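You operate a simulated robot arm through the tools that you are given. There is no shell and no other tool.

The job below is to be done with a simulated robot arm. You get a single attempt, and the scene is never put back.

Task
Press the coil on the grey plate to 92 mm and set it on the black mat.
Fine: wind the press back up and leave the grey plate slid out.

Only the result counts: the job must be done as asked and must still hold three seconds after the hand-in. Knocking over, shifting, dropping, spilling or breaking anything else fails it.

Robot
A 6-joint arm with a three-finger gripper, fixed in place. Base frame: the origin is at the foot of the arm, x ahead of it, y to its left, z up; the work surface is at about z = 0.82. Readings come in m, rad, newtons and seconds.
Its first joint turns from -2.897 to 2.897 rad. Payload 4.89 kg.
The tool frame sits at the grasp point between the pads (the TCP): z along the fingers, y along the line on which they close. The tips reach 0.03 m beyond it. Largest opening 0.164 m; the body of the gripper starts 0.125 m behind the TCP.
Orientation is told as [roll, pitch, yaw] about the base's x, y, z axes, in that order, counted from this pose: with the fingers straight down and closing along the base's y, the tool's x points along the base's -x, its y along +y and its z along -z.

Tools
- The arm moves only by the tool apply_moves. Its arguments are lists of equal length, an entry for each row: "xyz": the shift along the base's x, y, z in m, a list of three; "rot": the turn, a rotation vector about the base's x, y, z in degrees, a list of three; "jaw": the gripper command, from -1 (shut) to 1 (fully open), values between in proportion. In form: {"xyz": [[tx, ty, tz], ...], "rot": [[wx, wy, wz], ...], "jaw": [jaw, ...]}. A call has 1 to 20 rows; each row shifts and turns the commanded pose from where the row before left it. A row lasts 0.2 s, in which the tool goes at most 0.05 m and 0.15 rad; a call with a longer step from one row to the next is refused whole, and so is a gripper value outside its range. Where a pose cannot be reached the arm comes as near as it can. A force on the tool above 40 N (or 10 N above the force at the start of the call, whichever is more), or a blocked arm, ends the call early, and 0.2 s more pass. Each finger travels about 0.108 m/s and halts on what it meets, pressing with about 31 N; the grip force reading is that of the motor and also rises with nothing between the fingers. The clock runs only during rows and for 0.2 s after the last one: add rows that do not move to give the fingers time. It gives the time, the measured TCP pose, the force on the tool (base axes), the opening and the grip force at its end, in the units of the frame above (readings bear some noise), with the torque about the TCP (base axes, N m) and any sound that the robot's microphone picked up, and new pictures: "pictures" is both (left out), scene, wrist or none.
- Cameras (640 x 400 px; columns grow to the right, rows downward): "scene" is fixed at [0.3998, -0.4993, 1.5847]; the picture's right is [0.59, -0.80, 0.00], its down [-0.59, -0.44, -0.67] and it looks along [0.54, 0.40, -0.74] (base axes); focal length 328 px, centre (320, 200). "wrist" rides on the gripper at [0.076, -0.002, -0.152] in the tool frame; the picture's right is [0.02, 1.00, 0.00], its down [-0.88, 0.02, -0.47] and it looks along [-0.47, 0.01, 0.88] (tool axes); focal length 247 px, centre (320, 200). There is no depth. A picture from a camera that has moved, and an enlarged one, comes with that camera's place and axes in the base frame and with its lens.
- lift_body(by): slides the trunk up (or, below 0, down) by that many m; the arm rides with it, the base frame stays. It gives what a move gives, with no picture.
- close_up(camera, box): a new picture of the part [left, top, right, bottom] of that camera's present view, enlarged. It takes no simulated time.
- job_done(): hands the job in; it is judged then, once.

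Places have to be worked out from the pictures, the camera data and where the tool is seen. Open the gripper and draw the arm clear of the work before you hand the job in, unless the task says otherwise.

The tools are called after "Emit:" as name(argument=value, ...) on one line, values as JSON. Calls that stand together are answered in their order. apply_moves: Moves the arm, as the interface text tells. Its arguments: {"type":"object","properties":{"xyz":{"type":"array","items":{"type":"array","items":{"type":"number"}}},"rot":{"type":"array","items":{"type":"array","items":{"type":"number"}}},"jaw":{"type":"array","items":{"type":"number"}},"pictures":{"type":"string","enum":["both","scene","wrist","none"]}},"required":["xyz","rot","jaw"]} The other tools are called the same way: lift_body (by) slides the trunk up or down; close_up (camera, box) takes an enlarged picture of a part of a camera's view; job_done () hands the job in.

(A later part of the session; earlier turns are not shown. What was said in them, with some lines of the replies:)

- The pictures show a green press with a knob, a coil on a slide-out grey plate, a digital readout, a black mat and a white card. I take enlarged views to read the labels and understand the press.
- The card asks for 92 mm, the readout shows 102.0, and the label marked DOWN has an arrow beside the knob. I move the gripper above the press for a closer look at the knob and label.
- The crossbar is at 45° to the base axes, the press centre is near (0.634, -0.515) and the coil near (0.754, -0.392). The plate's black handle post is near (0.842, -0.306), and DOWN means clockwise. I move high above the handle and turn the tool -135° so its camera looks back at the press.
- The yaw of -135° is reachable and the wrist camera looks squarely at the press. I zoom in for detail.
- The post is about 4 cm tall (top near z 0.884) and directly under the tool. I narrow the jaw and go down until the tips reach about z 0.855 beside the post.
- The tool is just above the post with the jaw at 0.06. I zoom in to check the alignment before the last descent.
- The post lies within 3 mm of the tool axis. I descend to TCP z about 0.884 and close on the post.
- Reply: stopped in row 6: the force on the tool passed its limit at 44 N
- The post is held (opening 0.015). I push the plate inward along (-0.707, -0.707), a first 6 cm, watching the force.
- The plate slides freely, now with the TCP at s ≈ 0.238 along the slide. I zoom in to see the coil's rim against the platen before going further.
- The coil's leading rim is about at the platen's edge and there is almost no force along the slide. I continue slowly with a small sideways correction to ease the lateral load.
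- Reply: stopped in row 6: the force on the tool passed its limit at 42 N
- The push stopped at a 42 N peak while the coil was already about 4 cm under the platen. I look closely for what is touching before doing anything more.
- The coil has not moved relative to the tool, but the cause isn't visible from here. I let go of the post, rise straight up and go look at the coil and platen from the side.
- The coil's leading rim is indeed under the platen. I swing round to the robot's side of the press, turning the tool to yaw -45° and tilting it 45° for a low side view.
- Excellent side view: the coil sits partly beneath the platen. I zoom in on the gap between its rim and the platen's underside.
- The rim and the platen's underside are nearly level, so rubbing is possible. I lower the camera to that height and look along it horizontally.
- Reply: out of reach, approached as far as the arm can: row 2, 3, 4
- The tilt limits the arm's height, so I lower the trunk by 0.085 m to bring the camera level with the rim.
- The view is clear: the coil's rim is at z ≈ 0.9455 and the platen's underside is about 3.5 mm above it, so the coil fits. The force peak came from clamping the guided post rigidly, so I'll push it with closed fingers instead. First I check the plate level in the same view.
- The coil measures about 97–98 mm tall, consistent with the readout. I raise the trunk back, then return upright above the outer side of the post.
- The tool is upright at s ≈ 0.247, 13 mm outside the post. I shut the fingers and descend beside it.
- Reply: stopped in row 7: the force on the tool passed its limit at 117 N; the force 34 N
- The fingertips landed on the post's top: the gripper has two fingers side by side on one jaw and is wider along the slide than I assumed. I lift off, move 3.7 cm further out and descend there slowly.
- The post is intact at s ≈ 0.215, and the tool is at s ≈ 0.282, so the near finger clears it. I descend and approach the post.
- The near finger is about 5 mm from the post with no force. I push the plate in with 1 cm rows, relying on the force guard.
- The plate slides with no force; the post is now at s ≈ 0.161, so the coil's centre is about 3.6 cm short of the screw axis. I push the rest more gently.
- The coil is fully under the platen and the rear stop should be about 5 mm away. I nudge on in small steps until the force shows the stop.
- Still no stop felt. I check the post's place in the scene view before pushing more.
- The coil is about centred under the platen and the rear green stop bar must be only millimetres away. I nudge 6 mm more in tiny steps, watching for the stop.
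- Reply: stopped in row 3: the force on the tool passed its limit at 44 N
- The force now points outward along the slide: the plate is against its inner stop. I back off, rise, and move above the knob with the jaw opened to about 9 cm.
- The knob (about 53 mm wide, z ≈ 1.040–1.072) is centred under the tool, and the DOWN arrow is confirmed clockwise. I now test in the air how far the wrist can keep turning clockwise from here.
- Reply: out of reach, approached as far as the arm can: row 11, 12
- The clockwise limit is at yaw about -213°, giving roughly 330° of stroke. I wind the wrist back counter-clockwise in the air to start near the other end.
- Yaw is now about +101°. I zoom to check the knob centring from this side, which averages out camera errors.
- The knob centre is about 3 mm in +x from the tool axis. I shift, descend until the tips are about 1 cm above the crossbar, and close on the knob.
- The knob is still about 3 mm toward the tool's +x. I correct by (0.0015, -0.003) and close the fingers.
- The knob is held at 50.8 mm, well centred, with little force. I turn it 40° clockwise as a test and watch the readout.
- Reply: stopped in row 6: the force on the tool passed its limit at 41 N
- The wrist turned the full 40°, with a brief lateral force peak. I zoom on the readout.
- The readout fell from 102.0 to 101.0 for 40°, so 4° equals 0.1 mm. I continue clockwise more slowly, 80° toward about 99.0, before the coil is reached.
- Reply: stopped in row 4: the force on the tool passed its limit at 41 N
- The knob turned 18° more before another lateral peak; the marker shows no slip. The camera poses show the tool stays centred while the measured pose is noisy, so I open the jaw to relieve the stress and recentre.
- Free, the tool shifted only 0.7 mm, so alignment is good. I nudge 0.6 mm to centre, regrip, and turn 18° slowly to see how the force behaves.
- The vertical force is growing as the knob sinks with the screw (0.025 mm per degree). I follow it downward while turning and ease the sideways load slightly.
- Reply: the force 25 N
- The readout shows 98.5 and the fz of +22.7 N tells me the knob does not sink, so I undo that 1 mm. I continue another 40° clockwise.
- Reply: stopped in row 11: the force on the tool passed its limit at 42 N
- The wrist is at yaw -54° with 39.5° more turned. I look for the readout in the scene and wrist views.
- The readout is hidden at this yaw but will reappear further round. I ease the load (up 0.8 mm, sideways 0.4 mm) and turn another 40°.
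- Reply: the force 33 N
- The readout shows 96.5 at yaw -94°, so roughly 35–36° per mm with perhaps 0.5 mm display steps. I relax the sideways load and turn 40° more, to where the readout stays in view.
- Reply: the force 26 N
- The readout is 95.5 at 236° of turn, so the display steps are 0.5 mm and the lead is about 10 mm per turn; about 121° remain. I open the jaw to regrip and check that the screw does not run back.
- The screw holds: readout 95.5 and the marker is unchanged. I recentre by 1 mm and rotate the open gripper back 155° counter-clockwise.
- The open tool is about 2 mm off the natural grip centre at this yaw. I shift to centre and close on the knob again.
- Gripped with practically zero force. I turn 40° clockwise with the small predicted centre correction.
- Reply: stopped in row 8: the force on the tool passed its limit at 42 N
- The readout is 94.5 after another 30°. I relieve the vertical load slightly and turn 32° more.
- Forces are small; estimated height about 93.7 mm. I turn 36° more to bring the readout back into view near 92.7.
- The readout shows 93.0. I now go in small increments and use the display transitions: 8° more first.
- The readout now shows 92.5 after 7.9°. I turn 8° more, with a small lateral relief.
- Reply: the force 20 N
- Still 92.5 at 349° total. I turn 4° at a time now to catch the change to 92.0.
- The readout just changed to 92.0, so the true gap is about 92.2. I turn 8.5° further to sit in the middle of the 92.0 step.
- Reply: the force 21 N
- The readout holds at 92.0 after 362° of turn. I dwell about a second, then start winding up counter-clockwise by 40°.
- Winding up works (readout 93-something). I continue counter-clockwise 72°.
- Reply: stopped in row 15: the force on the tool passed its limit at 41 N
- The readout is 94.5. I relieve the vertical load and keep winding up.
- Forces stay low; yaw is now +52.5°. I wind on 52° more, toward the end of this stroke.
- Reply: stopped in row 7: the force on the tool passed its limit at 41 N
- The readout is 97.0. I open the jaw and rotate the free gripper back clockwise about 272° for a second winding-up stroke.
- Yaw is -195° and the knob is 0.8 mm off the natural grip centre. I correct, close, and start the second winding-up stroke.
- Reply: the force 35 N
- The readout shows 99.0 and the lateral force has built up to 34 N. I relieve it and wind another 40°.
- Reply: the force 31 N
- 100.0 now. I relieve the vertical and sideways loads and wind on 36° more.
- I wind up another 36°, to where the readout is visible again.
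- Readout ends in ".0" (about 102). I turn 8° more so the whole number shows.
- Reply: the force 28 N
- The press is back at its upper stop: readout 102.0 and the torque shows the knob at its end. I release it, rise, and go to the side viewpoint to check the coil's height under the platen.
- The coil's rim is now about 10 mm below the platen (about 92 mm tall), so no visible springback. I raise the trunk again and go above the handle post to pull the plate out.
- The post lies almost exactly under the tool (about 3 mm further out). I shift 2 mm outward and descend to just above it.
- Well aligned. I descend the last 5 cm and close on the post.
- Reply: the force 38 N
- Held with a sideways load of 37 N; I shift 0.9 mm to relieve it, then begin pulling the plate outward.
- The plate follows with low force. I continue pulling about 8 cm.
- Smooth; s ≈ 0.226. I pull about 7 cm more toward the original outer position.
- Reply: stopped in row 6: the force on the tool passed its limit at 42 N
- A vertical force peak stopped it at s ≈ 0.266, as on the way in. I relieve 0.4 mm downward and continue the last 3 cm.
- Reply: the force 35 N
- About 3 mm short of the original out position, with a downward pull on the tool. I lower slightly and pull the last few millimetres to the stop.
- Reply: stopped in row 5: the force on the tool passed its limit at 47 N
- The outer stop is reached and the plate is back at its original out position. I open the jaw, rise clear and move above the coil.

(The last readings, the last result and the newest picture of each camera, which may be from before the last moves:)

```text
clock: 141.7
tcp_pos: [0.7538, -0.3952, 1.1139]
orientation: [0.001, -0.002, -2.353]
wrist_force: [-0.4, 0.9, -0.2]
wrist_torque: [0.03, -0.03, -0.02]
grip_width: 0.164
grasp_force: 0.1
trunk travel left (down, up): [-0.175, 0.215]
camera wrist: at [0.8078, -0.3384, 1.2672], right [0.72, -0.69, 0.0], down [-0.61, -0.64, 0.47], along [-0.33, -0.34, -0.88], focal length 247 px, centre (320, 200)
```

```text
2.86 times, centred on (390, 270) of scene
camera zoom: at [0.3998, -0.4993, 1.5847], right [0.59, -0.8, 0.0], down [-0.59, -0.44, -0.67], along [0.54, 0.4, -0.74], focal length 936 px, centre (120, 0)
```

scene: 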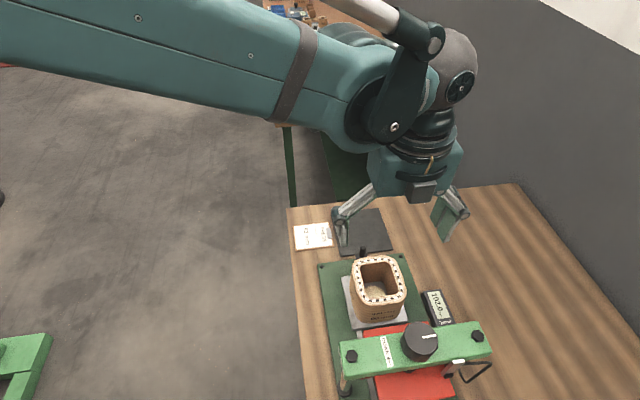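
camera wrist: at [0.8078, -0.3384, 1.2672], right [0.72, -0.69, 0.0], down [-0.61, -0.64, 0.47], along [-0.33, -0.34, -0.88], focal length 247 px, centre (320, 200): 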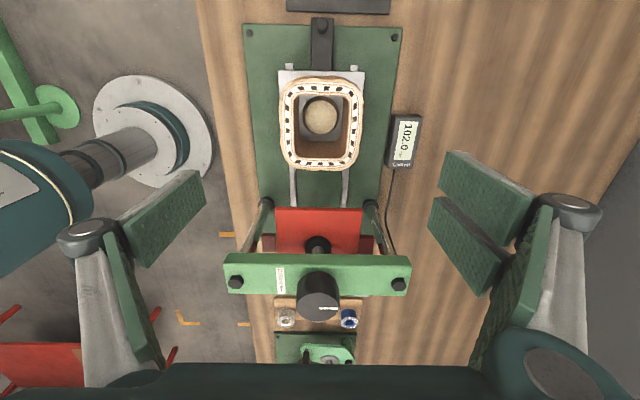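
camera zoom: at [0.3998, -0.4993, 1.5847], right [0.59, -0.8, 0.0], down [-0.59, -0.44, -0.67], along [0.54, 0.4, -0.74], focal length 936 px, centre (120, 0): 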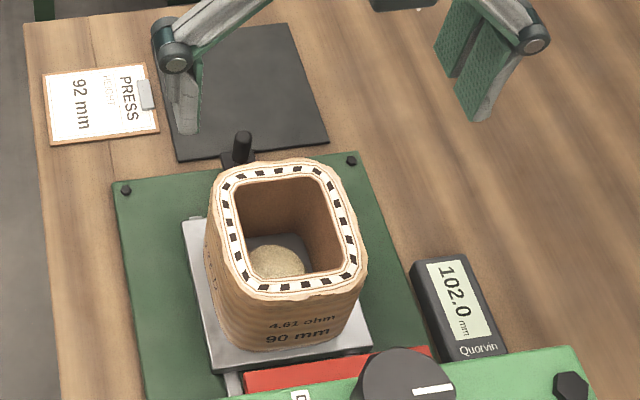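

The coil sits at s ≈ 0.178, c ≈ 0.002, about 8 mm outward of the tool. I centre over it and lower the open fingers on its two sides to TCP z ≈ 0.90.

Emit:
apply_moves(xyz=[[0.0066, 0.0048, 0], [0, 0, -0.036], [0, 0, -0.036], [0, 0, -0.036], [0, 0, -0.036], [0, 0, -0.036], [0, 0, -0.03], [0, 0, 0]], rot=[[0, 0, 0], [0, 0, 0], [0, 0, 0], [0, 0, 0], [0, 0, 0], [0, 0, 0], [0, 0, 0], [0, 0, 0]], jaw=[1, 1, 1, 1, 1, 1, 1, 1])

Emit:
close_up(camera="scene", box=[310, 210, 490, 340])

```text
clock: 143.5
tcp_pos: [0.7649, -0.3923, 0.9031]
orientation: [0.001, -0.001, -2.353]
wrist_force: [0.1, -0.6, -0.3]
wrist_torque: [0.0, 0.05, -0.02]
grip_width: 0.1641
grasp_force: 0.0
trunk travel left (down, up): [-0.175, 0.215]
camera wrist: at [0.8159, -0.3353, 1.0557], right [0.72, -0.69, 0.0], down [-0.61, -0.64, 0.47], along [-0.33, -0.34, -0.88], focal length 247 px, centre (320, 200)
```

scene: 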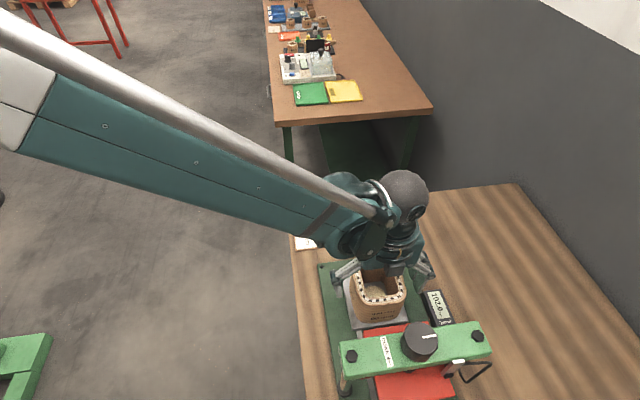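
wrist: 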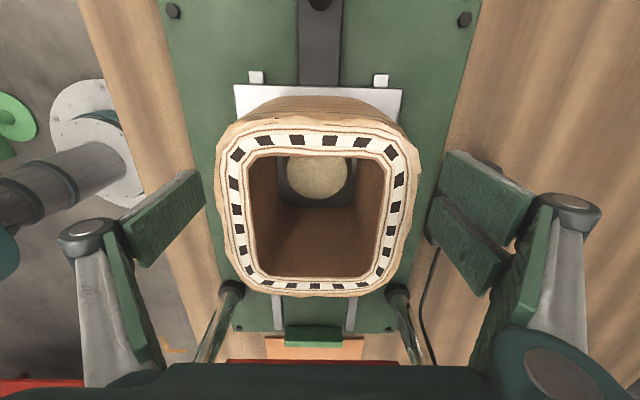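

```text
3.08 times, centred on (400, 275) of scene
camera zoom: at [0.3998, -0.4993, 1.5847], right [0.59, -0.8, 0.0], down [-0.59, -0.44, -0.67], along [0.54, 0.4, -0.74], focal length 1008 px, centre (74, -31)
```

zoom: 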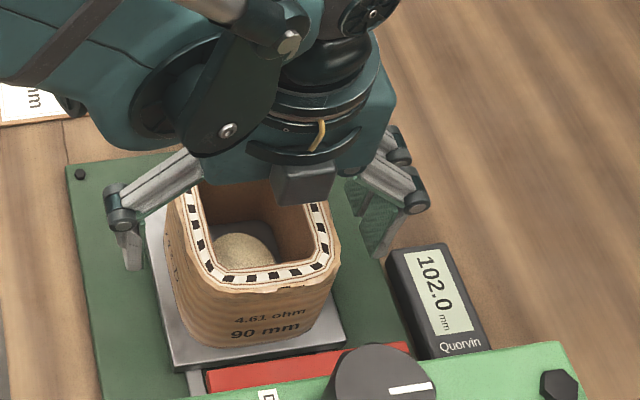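

The coil is about 3.4 mm to the left in the view. I shift the tool sideways by that, lower 8 mm, and close on the coil.

Emit:
apply_moves(xyz=[[-0.0024, 0.0024, 0], [0, 0, -0.008], [0, 0, 0], [0, 0, 0], [0, 0, 0], [0, 0, 0], [0, 0, 0]], rot=[[0, 0, 0], [0, 0, 0], [0, 0, 0], [0, 0, 0], [0, 0, 0], [0, 0, 0], [0, 0, 0]], jaw=[1, 1, 0.5, 0.35, 0.25, 0.1, -0.2])

Emit:
close_up(camera="scene", box=[310, 210, 490, 340])

```text
clock: 145.1
tcp_pos: [0.7583, -0.3891, 0.8953]
orientation: [0.002, -0.002, -2.354]
wrist_force: [1.0, -2.3, 0.5]
wrist_torque: [-0.27, -0.36, -0.06]
grip_width: 0.1099
grasp_force: 30.9
trunk travel left (down, up): [-0.175, 0.215]
camera wrist: at [0.8115, -0.3329, 1.0478], right [0.72, -0.69, 0.0], down [-0.61, -0.64, 0.47], along [-0.33, -0.34, -0.88], focal length 247 px, centre (320, 200)
```

scene: 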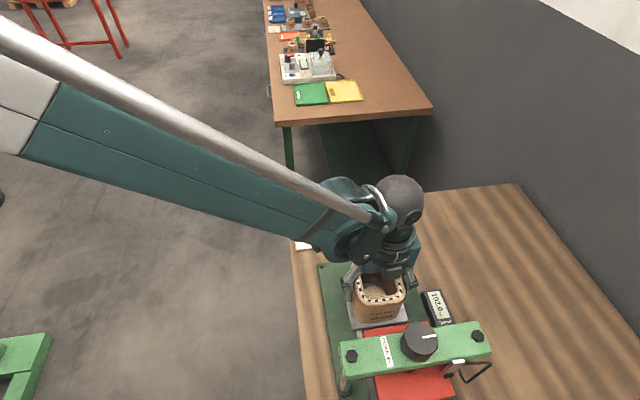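
wrist: 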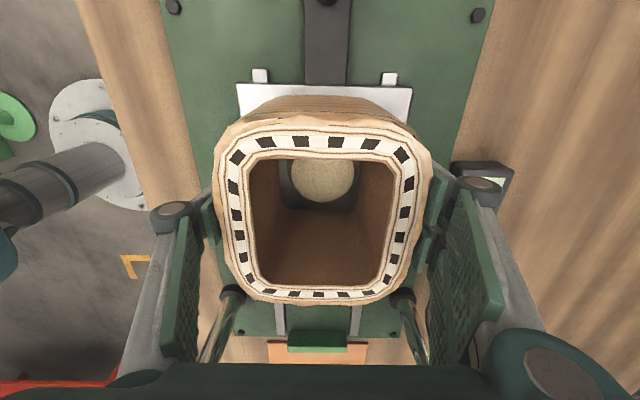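

```text
3.08 times, centred on (400, 275) of scene
camera zoom: at [0.3998, -0.4993, 1.5847], right [0.59, -0.8, 0.0], down [-0.59, -0.44, -0.67], along [0.54, 0.4, -0.74], focal length 1008 px, centre (74, -31)
```

zoom: 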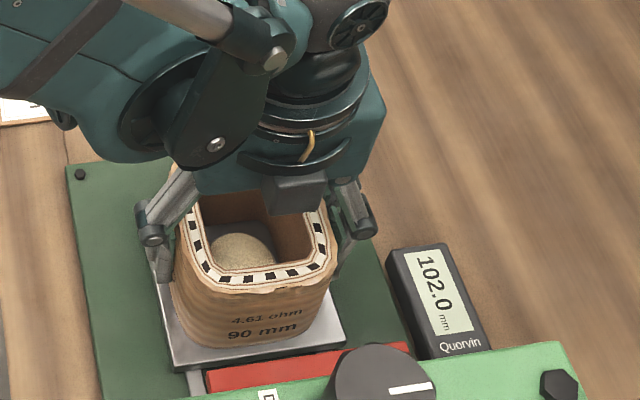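

The coil is held at 110 mm opening with about 31 N. I lift it slowly 3 cm first and check.

Emit:
apply_moves(xyz=[[0, 0, 0], [0, 0, 0.01], [0, 0, 0.01], [0, 0, 0.01], [0, 0, 0]], rot=[[0, 0, 0], [0, 0, 0], [0, 0, 0], [0, 0, 0], [0, 0, 0]], jaw=[-0.5, -0.5, -0.5, -0.5, -0.5])

Emit:
close_up(camera="scene", box=[310, 210, 490, 340])

```text
clock: 146.3
tcp_pos: [0.7598, -0.3902, 0.9249]
orientation: [0.001, -0.001, -2.355]
wrist_force: [-1.2, 0.0, -4.6]
wrist_torque: [0.0, 0.01, 0.01]
grip_width: 0.1097
grasp_force: 31.6
trunk travel left (down, up): [-0.175, 0.215]
camera wrist: at [0.8125, -0.3319, 1.0772], right [0.72, -0.69, 0.0], down [-0.61, -0.64, 0.47], along [-0.33, -0.34, -0.88], focal length 247 px, centre (320, 200)
```

scene: 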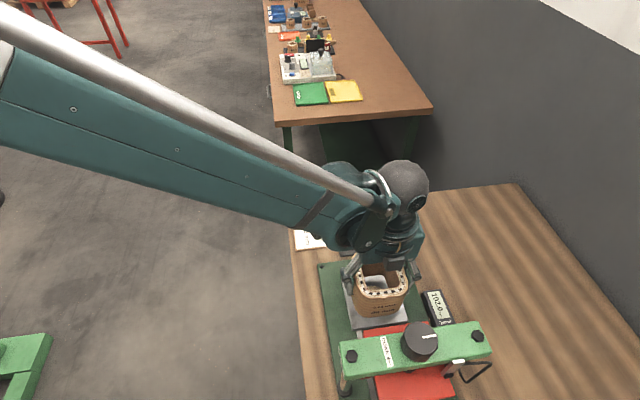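
wrist: 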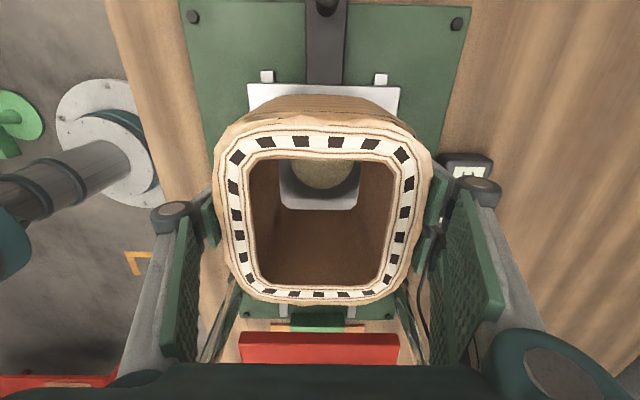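

```text
3.08 times, centred on (400, 275) of scene
camera zoom: at [0.3998, -0.4993, 1.5847], right [0.59, -0.8, 0.0], down [-0.59, -0.44, -0.67], along [0.54, 0.4, -0.74], focal length 1008 px, centre (74, -31)
```

zoom: 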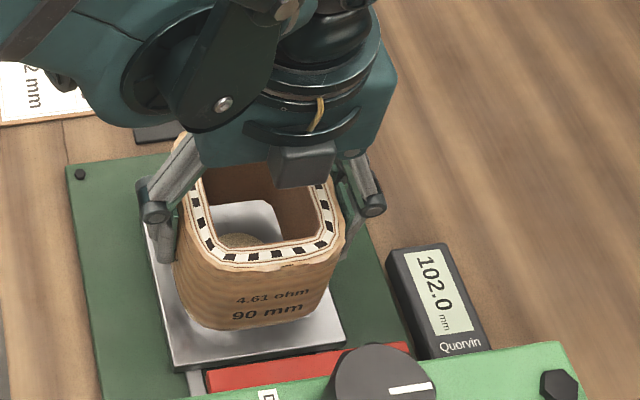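

The coil comes up cleanly and weighs about 0.5 kg; the locating boss stays on the plate. I raise it above the post and carry it over the mat.

Emit:
apply_moves(xyz=[[0, 0, 0.025], [0, 0, 0.025], [0, 0, 0.025], [0, 0, 0], [0.0209, 0.0169, 0], [0.0209, 0.0169, 0], [0.0209, 0.0169, 0], [0.0209, 0.0169, 0], [0.0209, 0.0169, 0], [0.0209, 0.0169, 0], [0.0209, 0.0169, 0], [0.0208, 0.0172, 0], [0, 0, 0]], rot=[[0, 0, 0], [0, 0, 0], [0, 0, 0], [0, 0, 0], [0, 0, 0], [0, 0, 0], [0, 0, 0], [0, 0, 0], [0, 0, 0], [0, 0, 0], [0, 0, 0], [0, 0, 0], [0, 0, 0]], jaw=[-0.5, -0.5, -0.5, -0.5, -0.5, -0.5, -0.5, -0.5, -0.5, -0.5, -0.5, -0.5, -0.5])

Emit:
close_up(camera="scene", box=[280, 180, 440, 290])

Emit:
close_up(camera="wrist", box=[180, 0, 480, 320])

```text
clock: 149.1
tcp_pos: [0.9285, -0.2549, 0.9995]
orientation: [0.001, -0.001, -2.355]
wrist_force: [0.1, 0.7, -6.4]
wrist_torque: [0.0, 0.02, -0.01]
grip_width: 0.1095
grasp_force: 30.8
trunk travel left (down, up): [-0.175, 0.215]
camera wrist: at [0.9809, -0.1981, 1.152], right [0.72, -0.69, 0.0], down [-0.61, -0.64, 0.47], along [-0.33, -0.34, -0.88], focal length 247 px, centre (320, 200)
```

scene: 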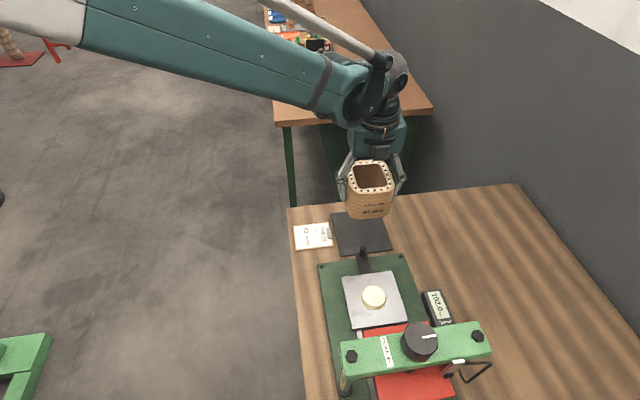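
wrist: 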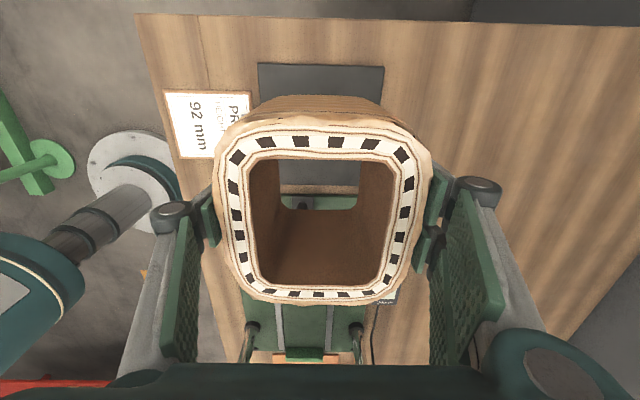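

```text
3.64 times, centred on (360, 235) of scene
camera zoom: at [0.3998, -0.4993, 1.5847], right [0.59, -0.8, 0.0], down [-0.59, -0.44, -0.67], along [0.54, 0.4, -0.74], focal length 1191 px, centre (174, 73)
```

zoom: 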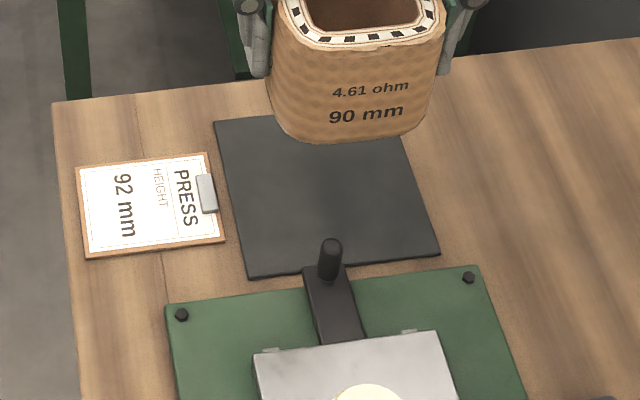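

```text
1.25 times, centred on (330, 160) of wrist
camera zoom: at [0.9809, -0.1981, 1.152], right [0.72, -0.69, 0.0], down [-0.61, -0.64, 0.47], along [-0.33, -0.34, -0.88], focal length 309 px, centre (308, 250)
```

zoom: 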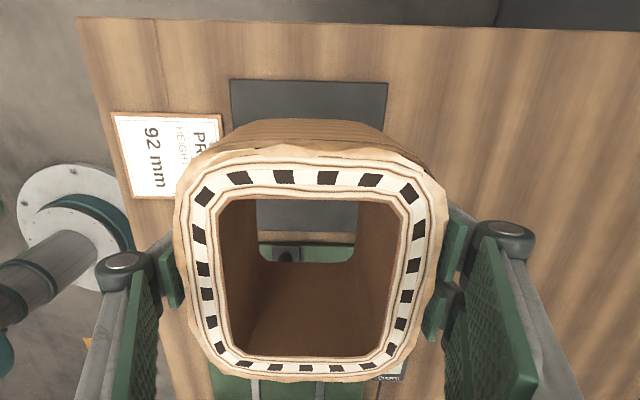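

The mat spans s 0.317–0.473, c -0.052–0.095, and the coil is centred over it. I lower it 11 cm to just above the mat.

Emit:
apply_moves(xyz=[[0, 0, -0.025], [0, 0, -0.025], [0, 0, -0.025], [0, 0, -0.02], [0, 0, -0.015], [0, 0, 0]], rot=[[0, 0, 0], [0, 0, 0], [0, 0, 0], [0, 0, 0], [0, 0, 0], [0, 0, 0]], jaw=[-0.5, -0.5, -0.5, -0.5, -0.5, -0.5])

Emit:
close_up(camera="scene", box=[280, 180, 440, 290])

```text
clock: 150.5
tcp_pos: [0.9293, -0.2538, 0.8905]
orientation: [0.002, 0.001, -2.355]
wrist_force: [0.5, -0.7, -5.4]
wrist_torque: [0.04, 0.0, 0.05]
grip_width: 0.1095
grasp_force: 31.0
trunk travel left (down, up): [-0.175, 0.215]
camera wrist: at [0.9807, -0.1963, 1.0428], right [0.72, -0.69, 0.0], down [-0.61, -0.64, 0.47], along [-0.33, -0.34, -0.88], focal length 247 px, centre (320, 200)
```

scene: 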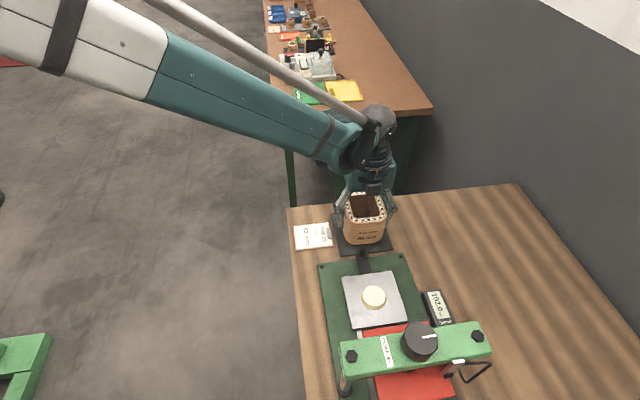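
wrist: 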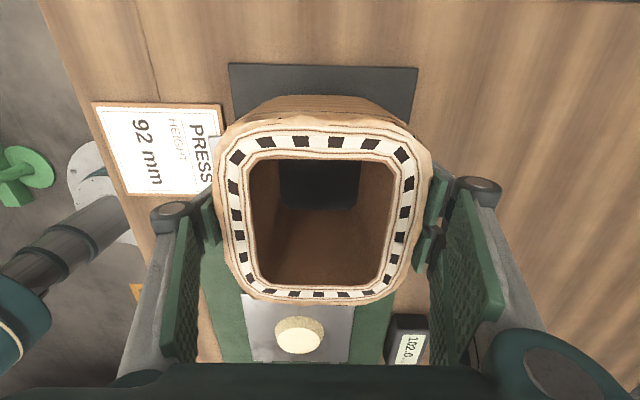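

```text
3.64 times, centred on (360, 235) of scene
camera zoom: at [0.3998, -0.4993, 1.5847], right [0.59, -0.8, 0.0], down [-0.59, -0.44, -0.67], along [0.54, 0.4, -0.74], focal length 1191 px, centre (174, 73)
```

zoom: 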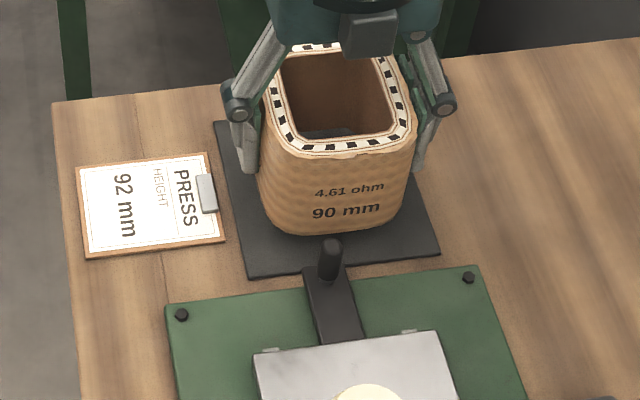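

Still free-hanging. I lower in 3–4 mm steps and watch for the weight to be taken by the mat.

Emit:
apply_moves(xyz=[[0, 0, -0.004], [0, 0, -0.004], [0, 0, -0.003], [0, 0, -0.002], [0, 0, 0]], rot=[[0, 0, 0], [0, 0, 0], [0, 0, 0], [0, 0, 0], [0, 0, 0]], jaw=[-0.5, -0.5, -0.5, -0.5, -0.5], pictures="none")

Emit:
close_up(camera="scene", box=[310, 190, 420, 270])

```text
clock: 151.7
tcp_pos: [0.927, -0.2534, 0.8764]
orientation: [0.003, -0.003, -2.356]
wrist_force: [0.1, -0.4, -5.5]
wrist_torque: [-0.04, 0.0, -0.01]
grip_width: 0.1098
grasp_force: 31.1
trunk travel left (down, up): [-0.175, 0.215]
```

```text
5.00 times, centred on (365, 230) of scene
camera zoom: at [0.3998, -0.4993, 1.5847], right [0.59, -0.8, 0.0], down [-0.59, -0.44, -0.67], along [0.54, 0.4, -0.74], focal length 1638 px, centre (95, 50)
```

zoom: 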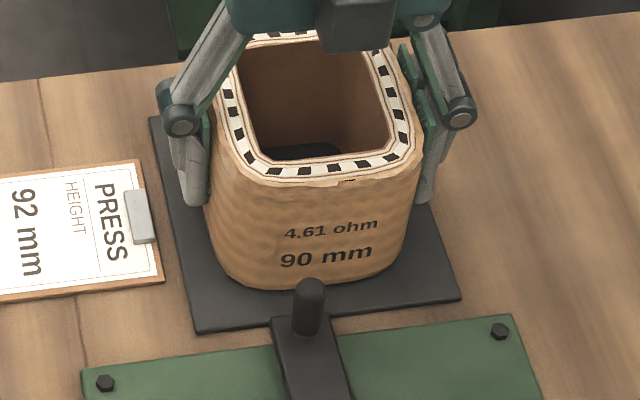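

Not yet touching (-5.5 N). I lower 1 mm per row.

Emit:
apply_moves(xyz=[[0, 0, -0.001], [0, 0, -0.001], [0, 0, -0.001], [0, 0, 0]], rot=[[0, 0, 0], [0, 0, 0], [0, 0, 0], [0, 0, 0]], jaw=[-0.5, -0.5, -0.5, -0.5], pictures="none")

```text
clock: 152.7
tcp_pos: [0.9272, -0.253, 0.8733]
orientation: [0.001, -0.003, -2.354]
wrist_force: [-0.1, 0.0, -5.4]
wrist_torque: [0.01, 0.0, -0.01]
grip_width: 0.11
grasp_force: 30.6
trunk travel left (down, up): [-0.175, 0.215]
```

Still free. I continue in 1 mm steps.

Emit:
apply_moves(xyz=[[0, 0, -0.001], [0, 0, -0.001], [0, 0, -0.001], [0, 0, 0]], rot=[[0, 0, 0], [0, 0, 0], [0, 0, 0], [0, 0, 0]], jaw=[-0.5, -0.5, -0.5, -0.5], pictures="wrist")

Emit:
close_up(camera="scene", box=[310, 190, 420, 270])

```text
clock: 153.7
tcp_pos: [0.9264, -0.253, 0.8711]
orientation: [0.0, -0.001, -2.354]
wrist_force: [5.7, 6.4, 26.7]
wrist_torque: [0.19, -0.11, -0.09]
grip_width: 0.11
grasp_force: 30.8
trunk travel left (down, up): [-0.175, 0.215]
camera wrist: at [0.9789, -0.1962, 1.0244], right [0.72, -0.69, 0.0], down [-0.61, -0.64, 0.47], along [-0.33, -0.34, -0.88], focal length 247 px, centre (320, 200)
```

wrist: 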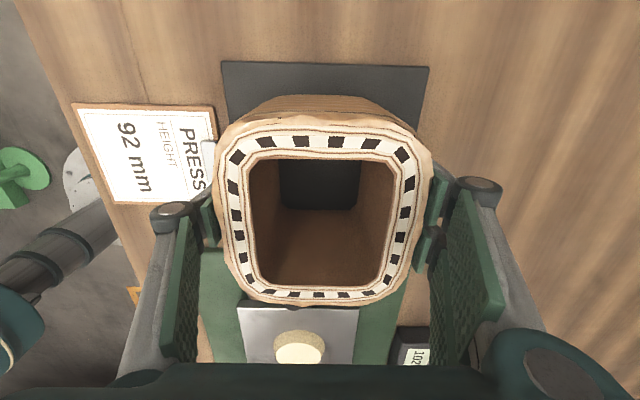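

```text
5.00 times, centred on (365, 230) of scene
camera zoom: at [0.3998, -0.4993, 1.5847], right [0.59, -0.8, 0.0], down [-0.59, -0.44, -0.67], along [0.54, 0.4, -0.74], focal length 1638 px, centre (95, 50)
```

zoom: 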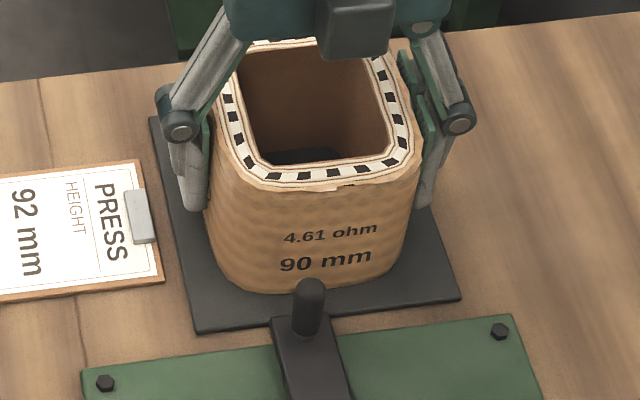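

The coil touched the mat (+26.7 N). I ease up 0.6 mm, open the jaw a little on both sides, and check.

Emit:
apply_moves(xyz=[[0, 0, 0.0006], [0, 0, 0], [0, 0, 0], [0, 0, 0], [0, 0, 0]], rot=[[0, 0, 0], [0, 0, 0], [0, 0, 0], [0, 0, 0], [0, 0, 0]], jaw=[-0.5, 0.38, 0.45, 0.55, 0.55])

Emit:
close_up(camera="scene", box=[310, 190, 420, 270])

```text
clock: 154.9
tcp_pos: [0.927, -0.2539, 0.8709]
orientation: [0.002, -0.002, -2.356]
wrist_force: [-0.1, 0.3, -0.8]
wrist_torque: [-0.01, -0.02, -0.01]
grip_width: 0.1268
grasp_force: 0.1
trunk travel left (down, up): [-0.175, 0.215]
camera wrist: at [0.9795, -0.1968, 1.0232], right [0.72, -0.69, 0.0], down [-0.61, -0.64, 0.47], along [-0.33, -0.34, -0.88], focal length 247 px, centre (320, 200)
```

scene: 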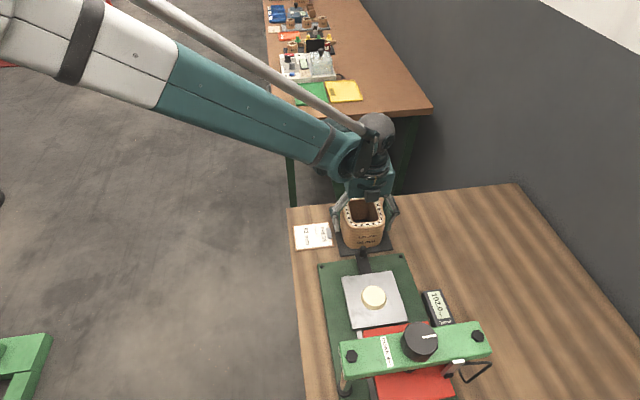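
wrist: 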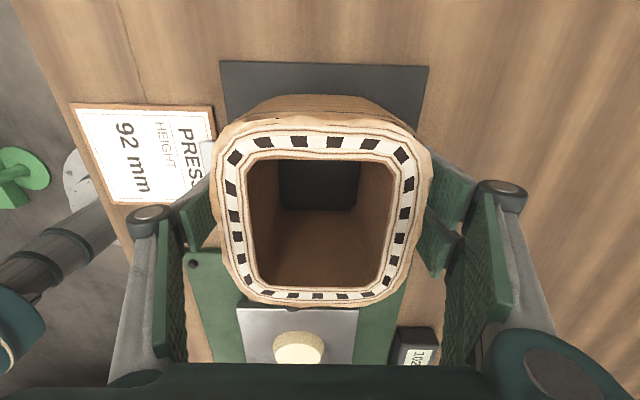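

```text
5.00 times, centred on (365, 230) of scene
camera zoom: at [0.3998, -0.4993, 1.5847], right [0.59, -0.8, 0.0], down [-0.59, -0.44, -0.67], along [0.54, 0.4, -0.74], focal length 1638 px, centre (95, 50)
```

zoom: 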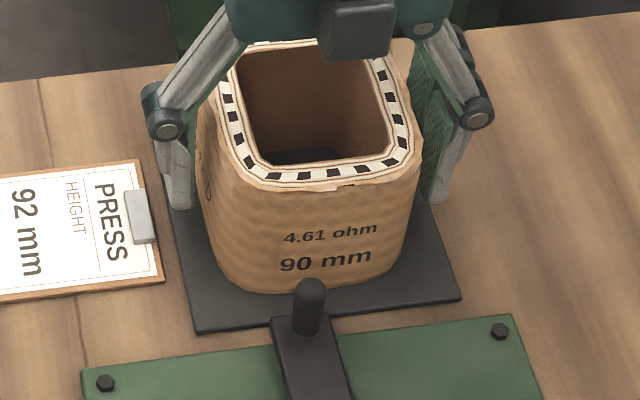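

The coil stands on the mat and the fingers are free on both sides. I rise straight up without widening further and then back away.

Emit:
apply_moves(xyz=[[0, 0, 0.015], [0, 0, 0.03], [0, 0, 0.04], [0, 0, 0.04], [0, 0, 0.04], [0, 0, 0.04], [0, 0, 0.04], [-0.03, 0.02, 0.02], [-0.03, 0.02, 0.01], [-0.03, 0.02, 0], [-0.03, 0.02, 0], [-0.03, 0.02, 0], [0, 0, 0]], rot=[[0, 0, 0], [0, 0, 0], [0, 0, 0], [0, 0, 0], [0, 0, 0], [0, 0, 0], [0, 0, 0], [0, 0, 0], [0, 0, 0], [0, 0, 0], [0, 0, 0], [0, 0, 0], [0, 0, 0]], jaw=[0.55, 0.55, 0.55, 0.55, 0.6, 0.8, 1, 1, 1, 1, 1, 1, 1])

Emit:
close_up(camera="scene", box=[290, 190, 500, 400])

Emit:
close_up(camera="scene", box=[310, 190, 420, 270])

```text
clock: 157.7
tcp_pos: [0.7763, -0.1536, 1.1463]
orientation: [0.002, -0.001, -2.354]
wrist_force: [-0.8, 0.3, 0.5]
wrist_torque: [-0.03, -0.1, -0.02]
grip_width: 0.1641
grasp_force: 0.0
trunk travel left (down, up): [-0.175, 0.215]
camera wrist: at [0.8282, -0.096, 1.2988], right [0.72, -0.69, 0.0], down [-0.61, -0.64, 0.47], along [-0.33, -0.34, -0.88], focal length 247 px, centre (320, 200)
```

scene: 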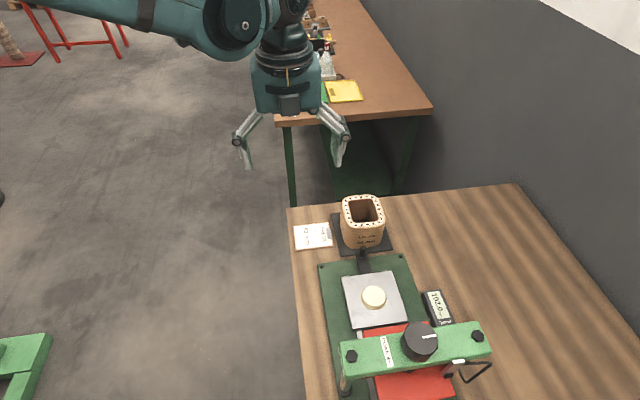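
wrist: 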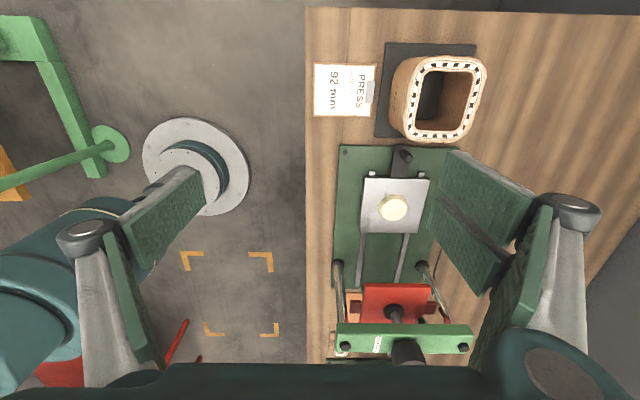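

```text
1.90 times, centred on (395, 295) of scene
camera zoom: at [0.3998, -0.4993, 1.5847], right [0.59, -0.8, 0.0], down [-0.59, -0.44, -0.67], along [0.54, 0.4, -0.74], focal length 624 px, centre (177, 19)
```

zoom: 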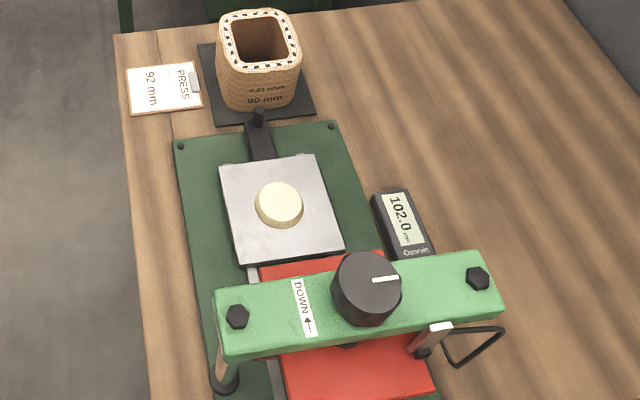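

```text
5.00 times, centred on (365, 230) of scene
camera zoom: at [0.3998, -0.4993, 1.5847], right [0.59, -0.8, 0.0], down [-0.59, -0.44, -0.67], along [0.54, 0.4, -0.74], focal length 1638 px, centre (95, 50)
```

zoom: 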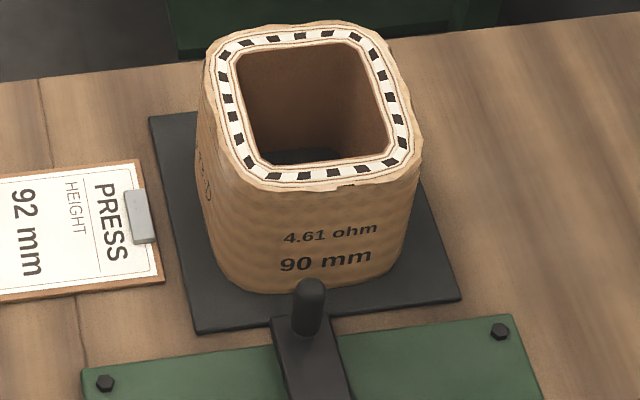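

The coil stands squarely on the mat. The readout shows 102.0, the grey plate is slid out, and the card and readout are where they were. I draw the arm further away and take a last look.

Emit:
apply_moves(xyz=[[-0.03, 0, 0.03], [-0.03, 0, 0.03], [-0.03, 0, 0.03], [-0.03, 0, 0.03], [-0.03, 0, 0.03], [0, 0, 0], [0, 0, 0]], rot=[[0, 0, 0], [0, 0, 0], [0, 0, 0], [0, 0, 0], [0, 0, 0], [0, 0, 0], [0, 0, 0]], jaw=[1, 1, 1, 1, 1, 1, 1])

Emit:
close_up(camera="scene", box=[280, 180, 520, 400])

```text
clock: 159.3
tcp_pos: [0.6313, -0.1532, 1.295]
orientation: [0.002, -0.002, -2.354]
wrist_force: [-0.6, -0.6, 0.5]
wrist_torque: [0.0, -0.14, 0.0]
grip_width: 0.1641
grasp_force: 0.0
trunk travel left (down, up): [-0.175, 0.215]
camera wrist: at [0.6832, -0.0963, 1.4476], right [0.72, -0.69, 0.0], down [-0.61, -0.64, 0.47], along [-0.33, -0.34, -0.88], focal length 247 px, centre (320, 200)
```

scene: 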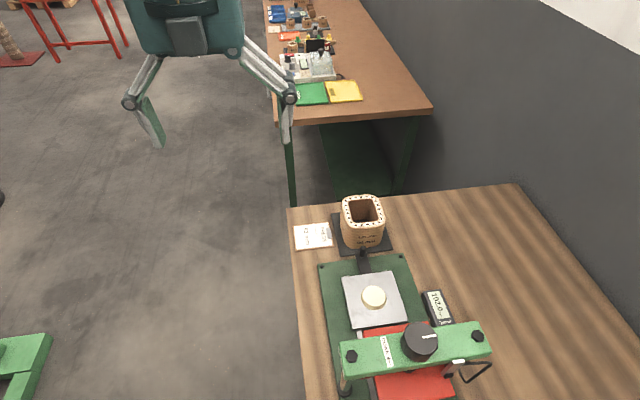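
wrist: 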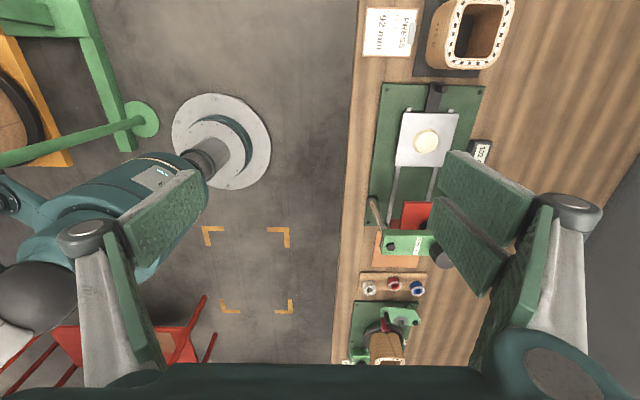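

```text
1.82 times, centred on (400, 290) of scene
camera zoom: at [0.3998, -0.4993, 1.5847], right [0.59, -0.8, 0.0], down [-0.59, -0.44, -0.67], along [0.54, 0.4, -0.74], focal length 596 px, centre (174, 36)
```

zoom: 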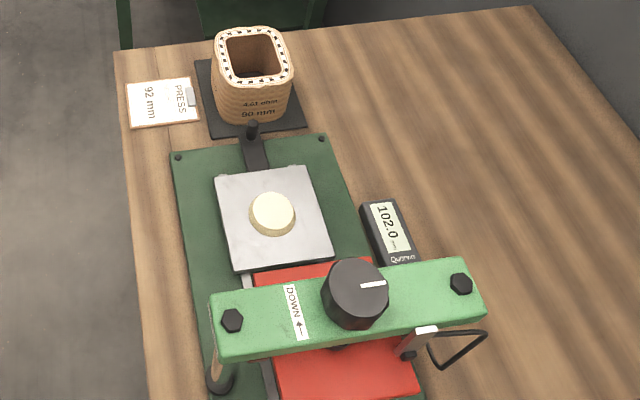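

Everything is as asked: the coil was pressed to 92.0 and stands on the black mat. The press is wound up to 102.0, the grey plate is slid out, and the open gripper is clear. I hand the job in.

Emit:
job_done()

```text
The job is handed in.
```

I pressed the coil until the press readout showed 92.0 mm and set it on the black mat. I then handed the job in; no verdict came back.

- **Press height:** the readout moves in 0.5 mm steps, so I stopped in the middle of the 92.0 step. A side view after winding back up put the coil at about 92 mm, give or take half a millimetre, with no clear springback.
- **Coil:** it stands upright, roughly centred on the mat, and the gripper no longer touches it.
- **Press and plate:** the press is back at its upper stop, reading 102.0 mm. The grey plate is slid out to its original position.
- **Contact:** while lining up to push the plate in, the closed fingertips came down on top of its handle post with a force peak of about 117 N. The post looked undamaged and the plate slid normally afterwards. The force limit stopped the arm several more times at 41–47 N, while gripping, turning the knob or moving the plate.
- **Surroundings:** in the last pictures the card and readout are where they started and nothing looks knocked over. The arm is clear with the gripper open.
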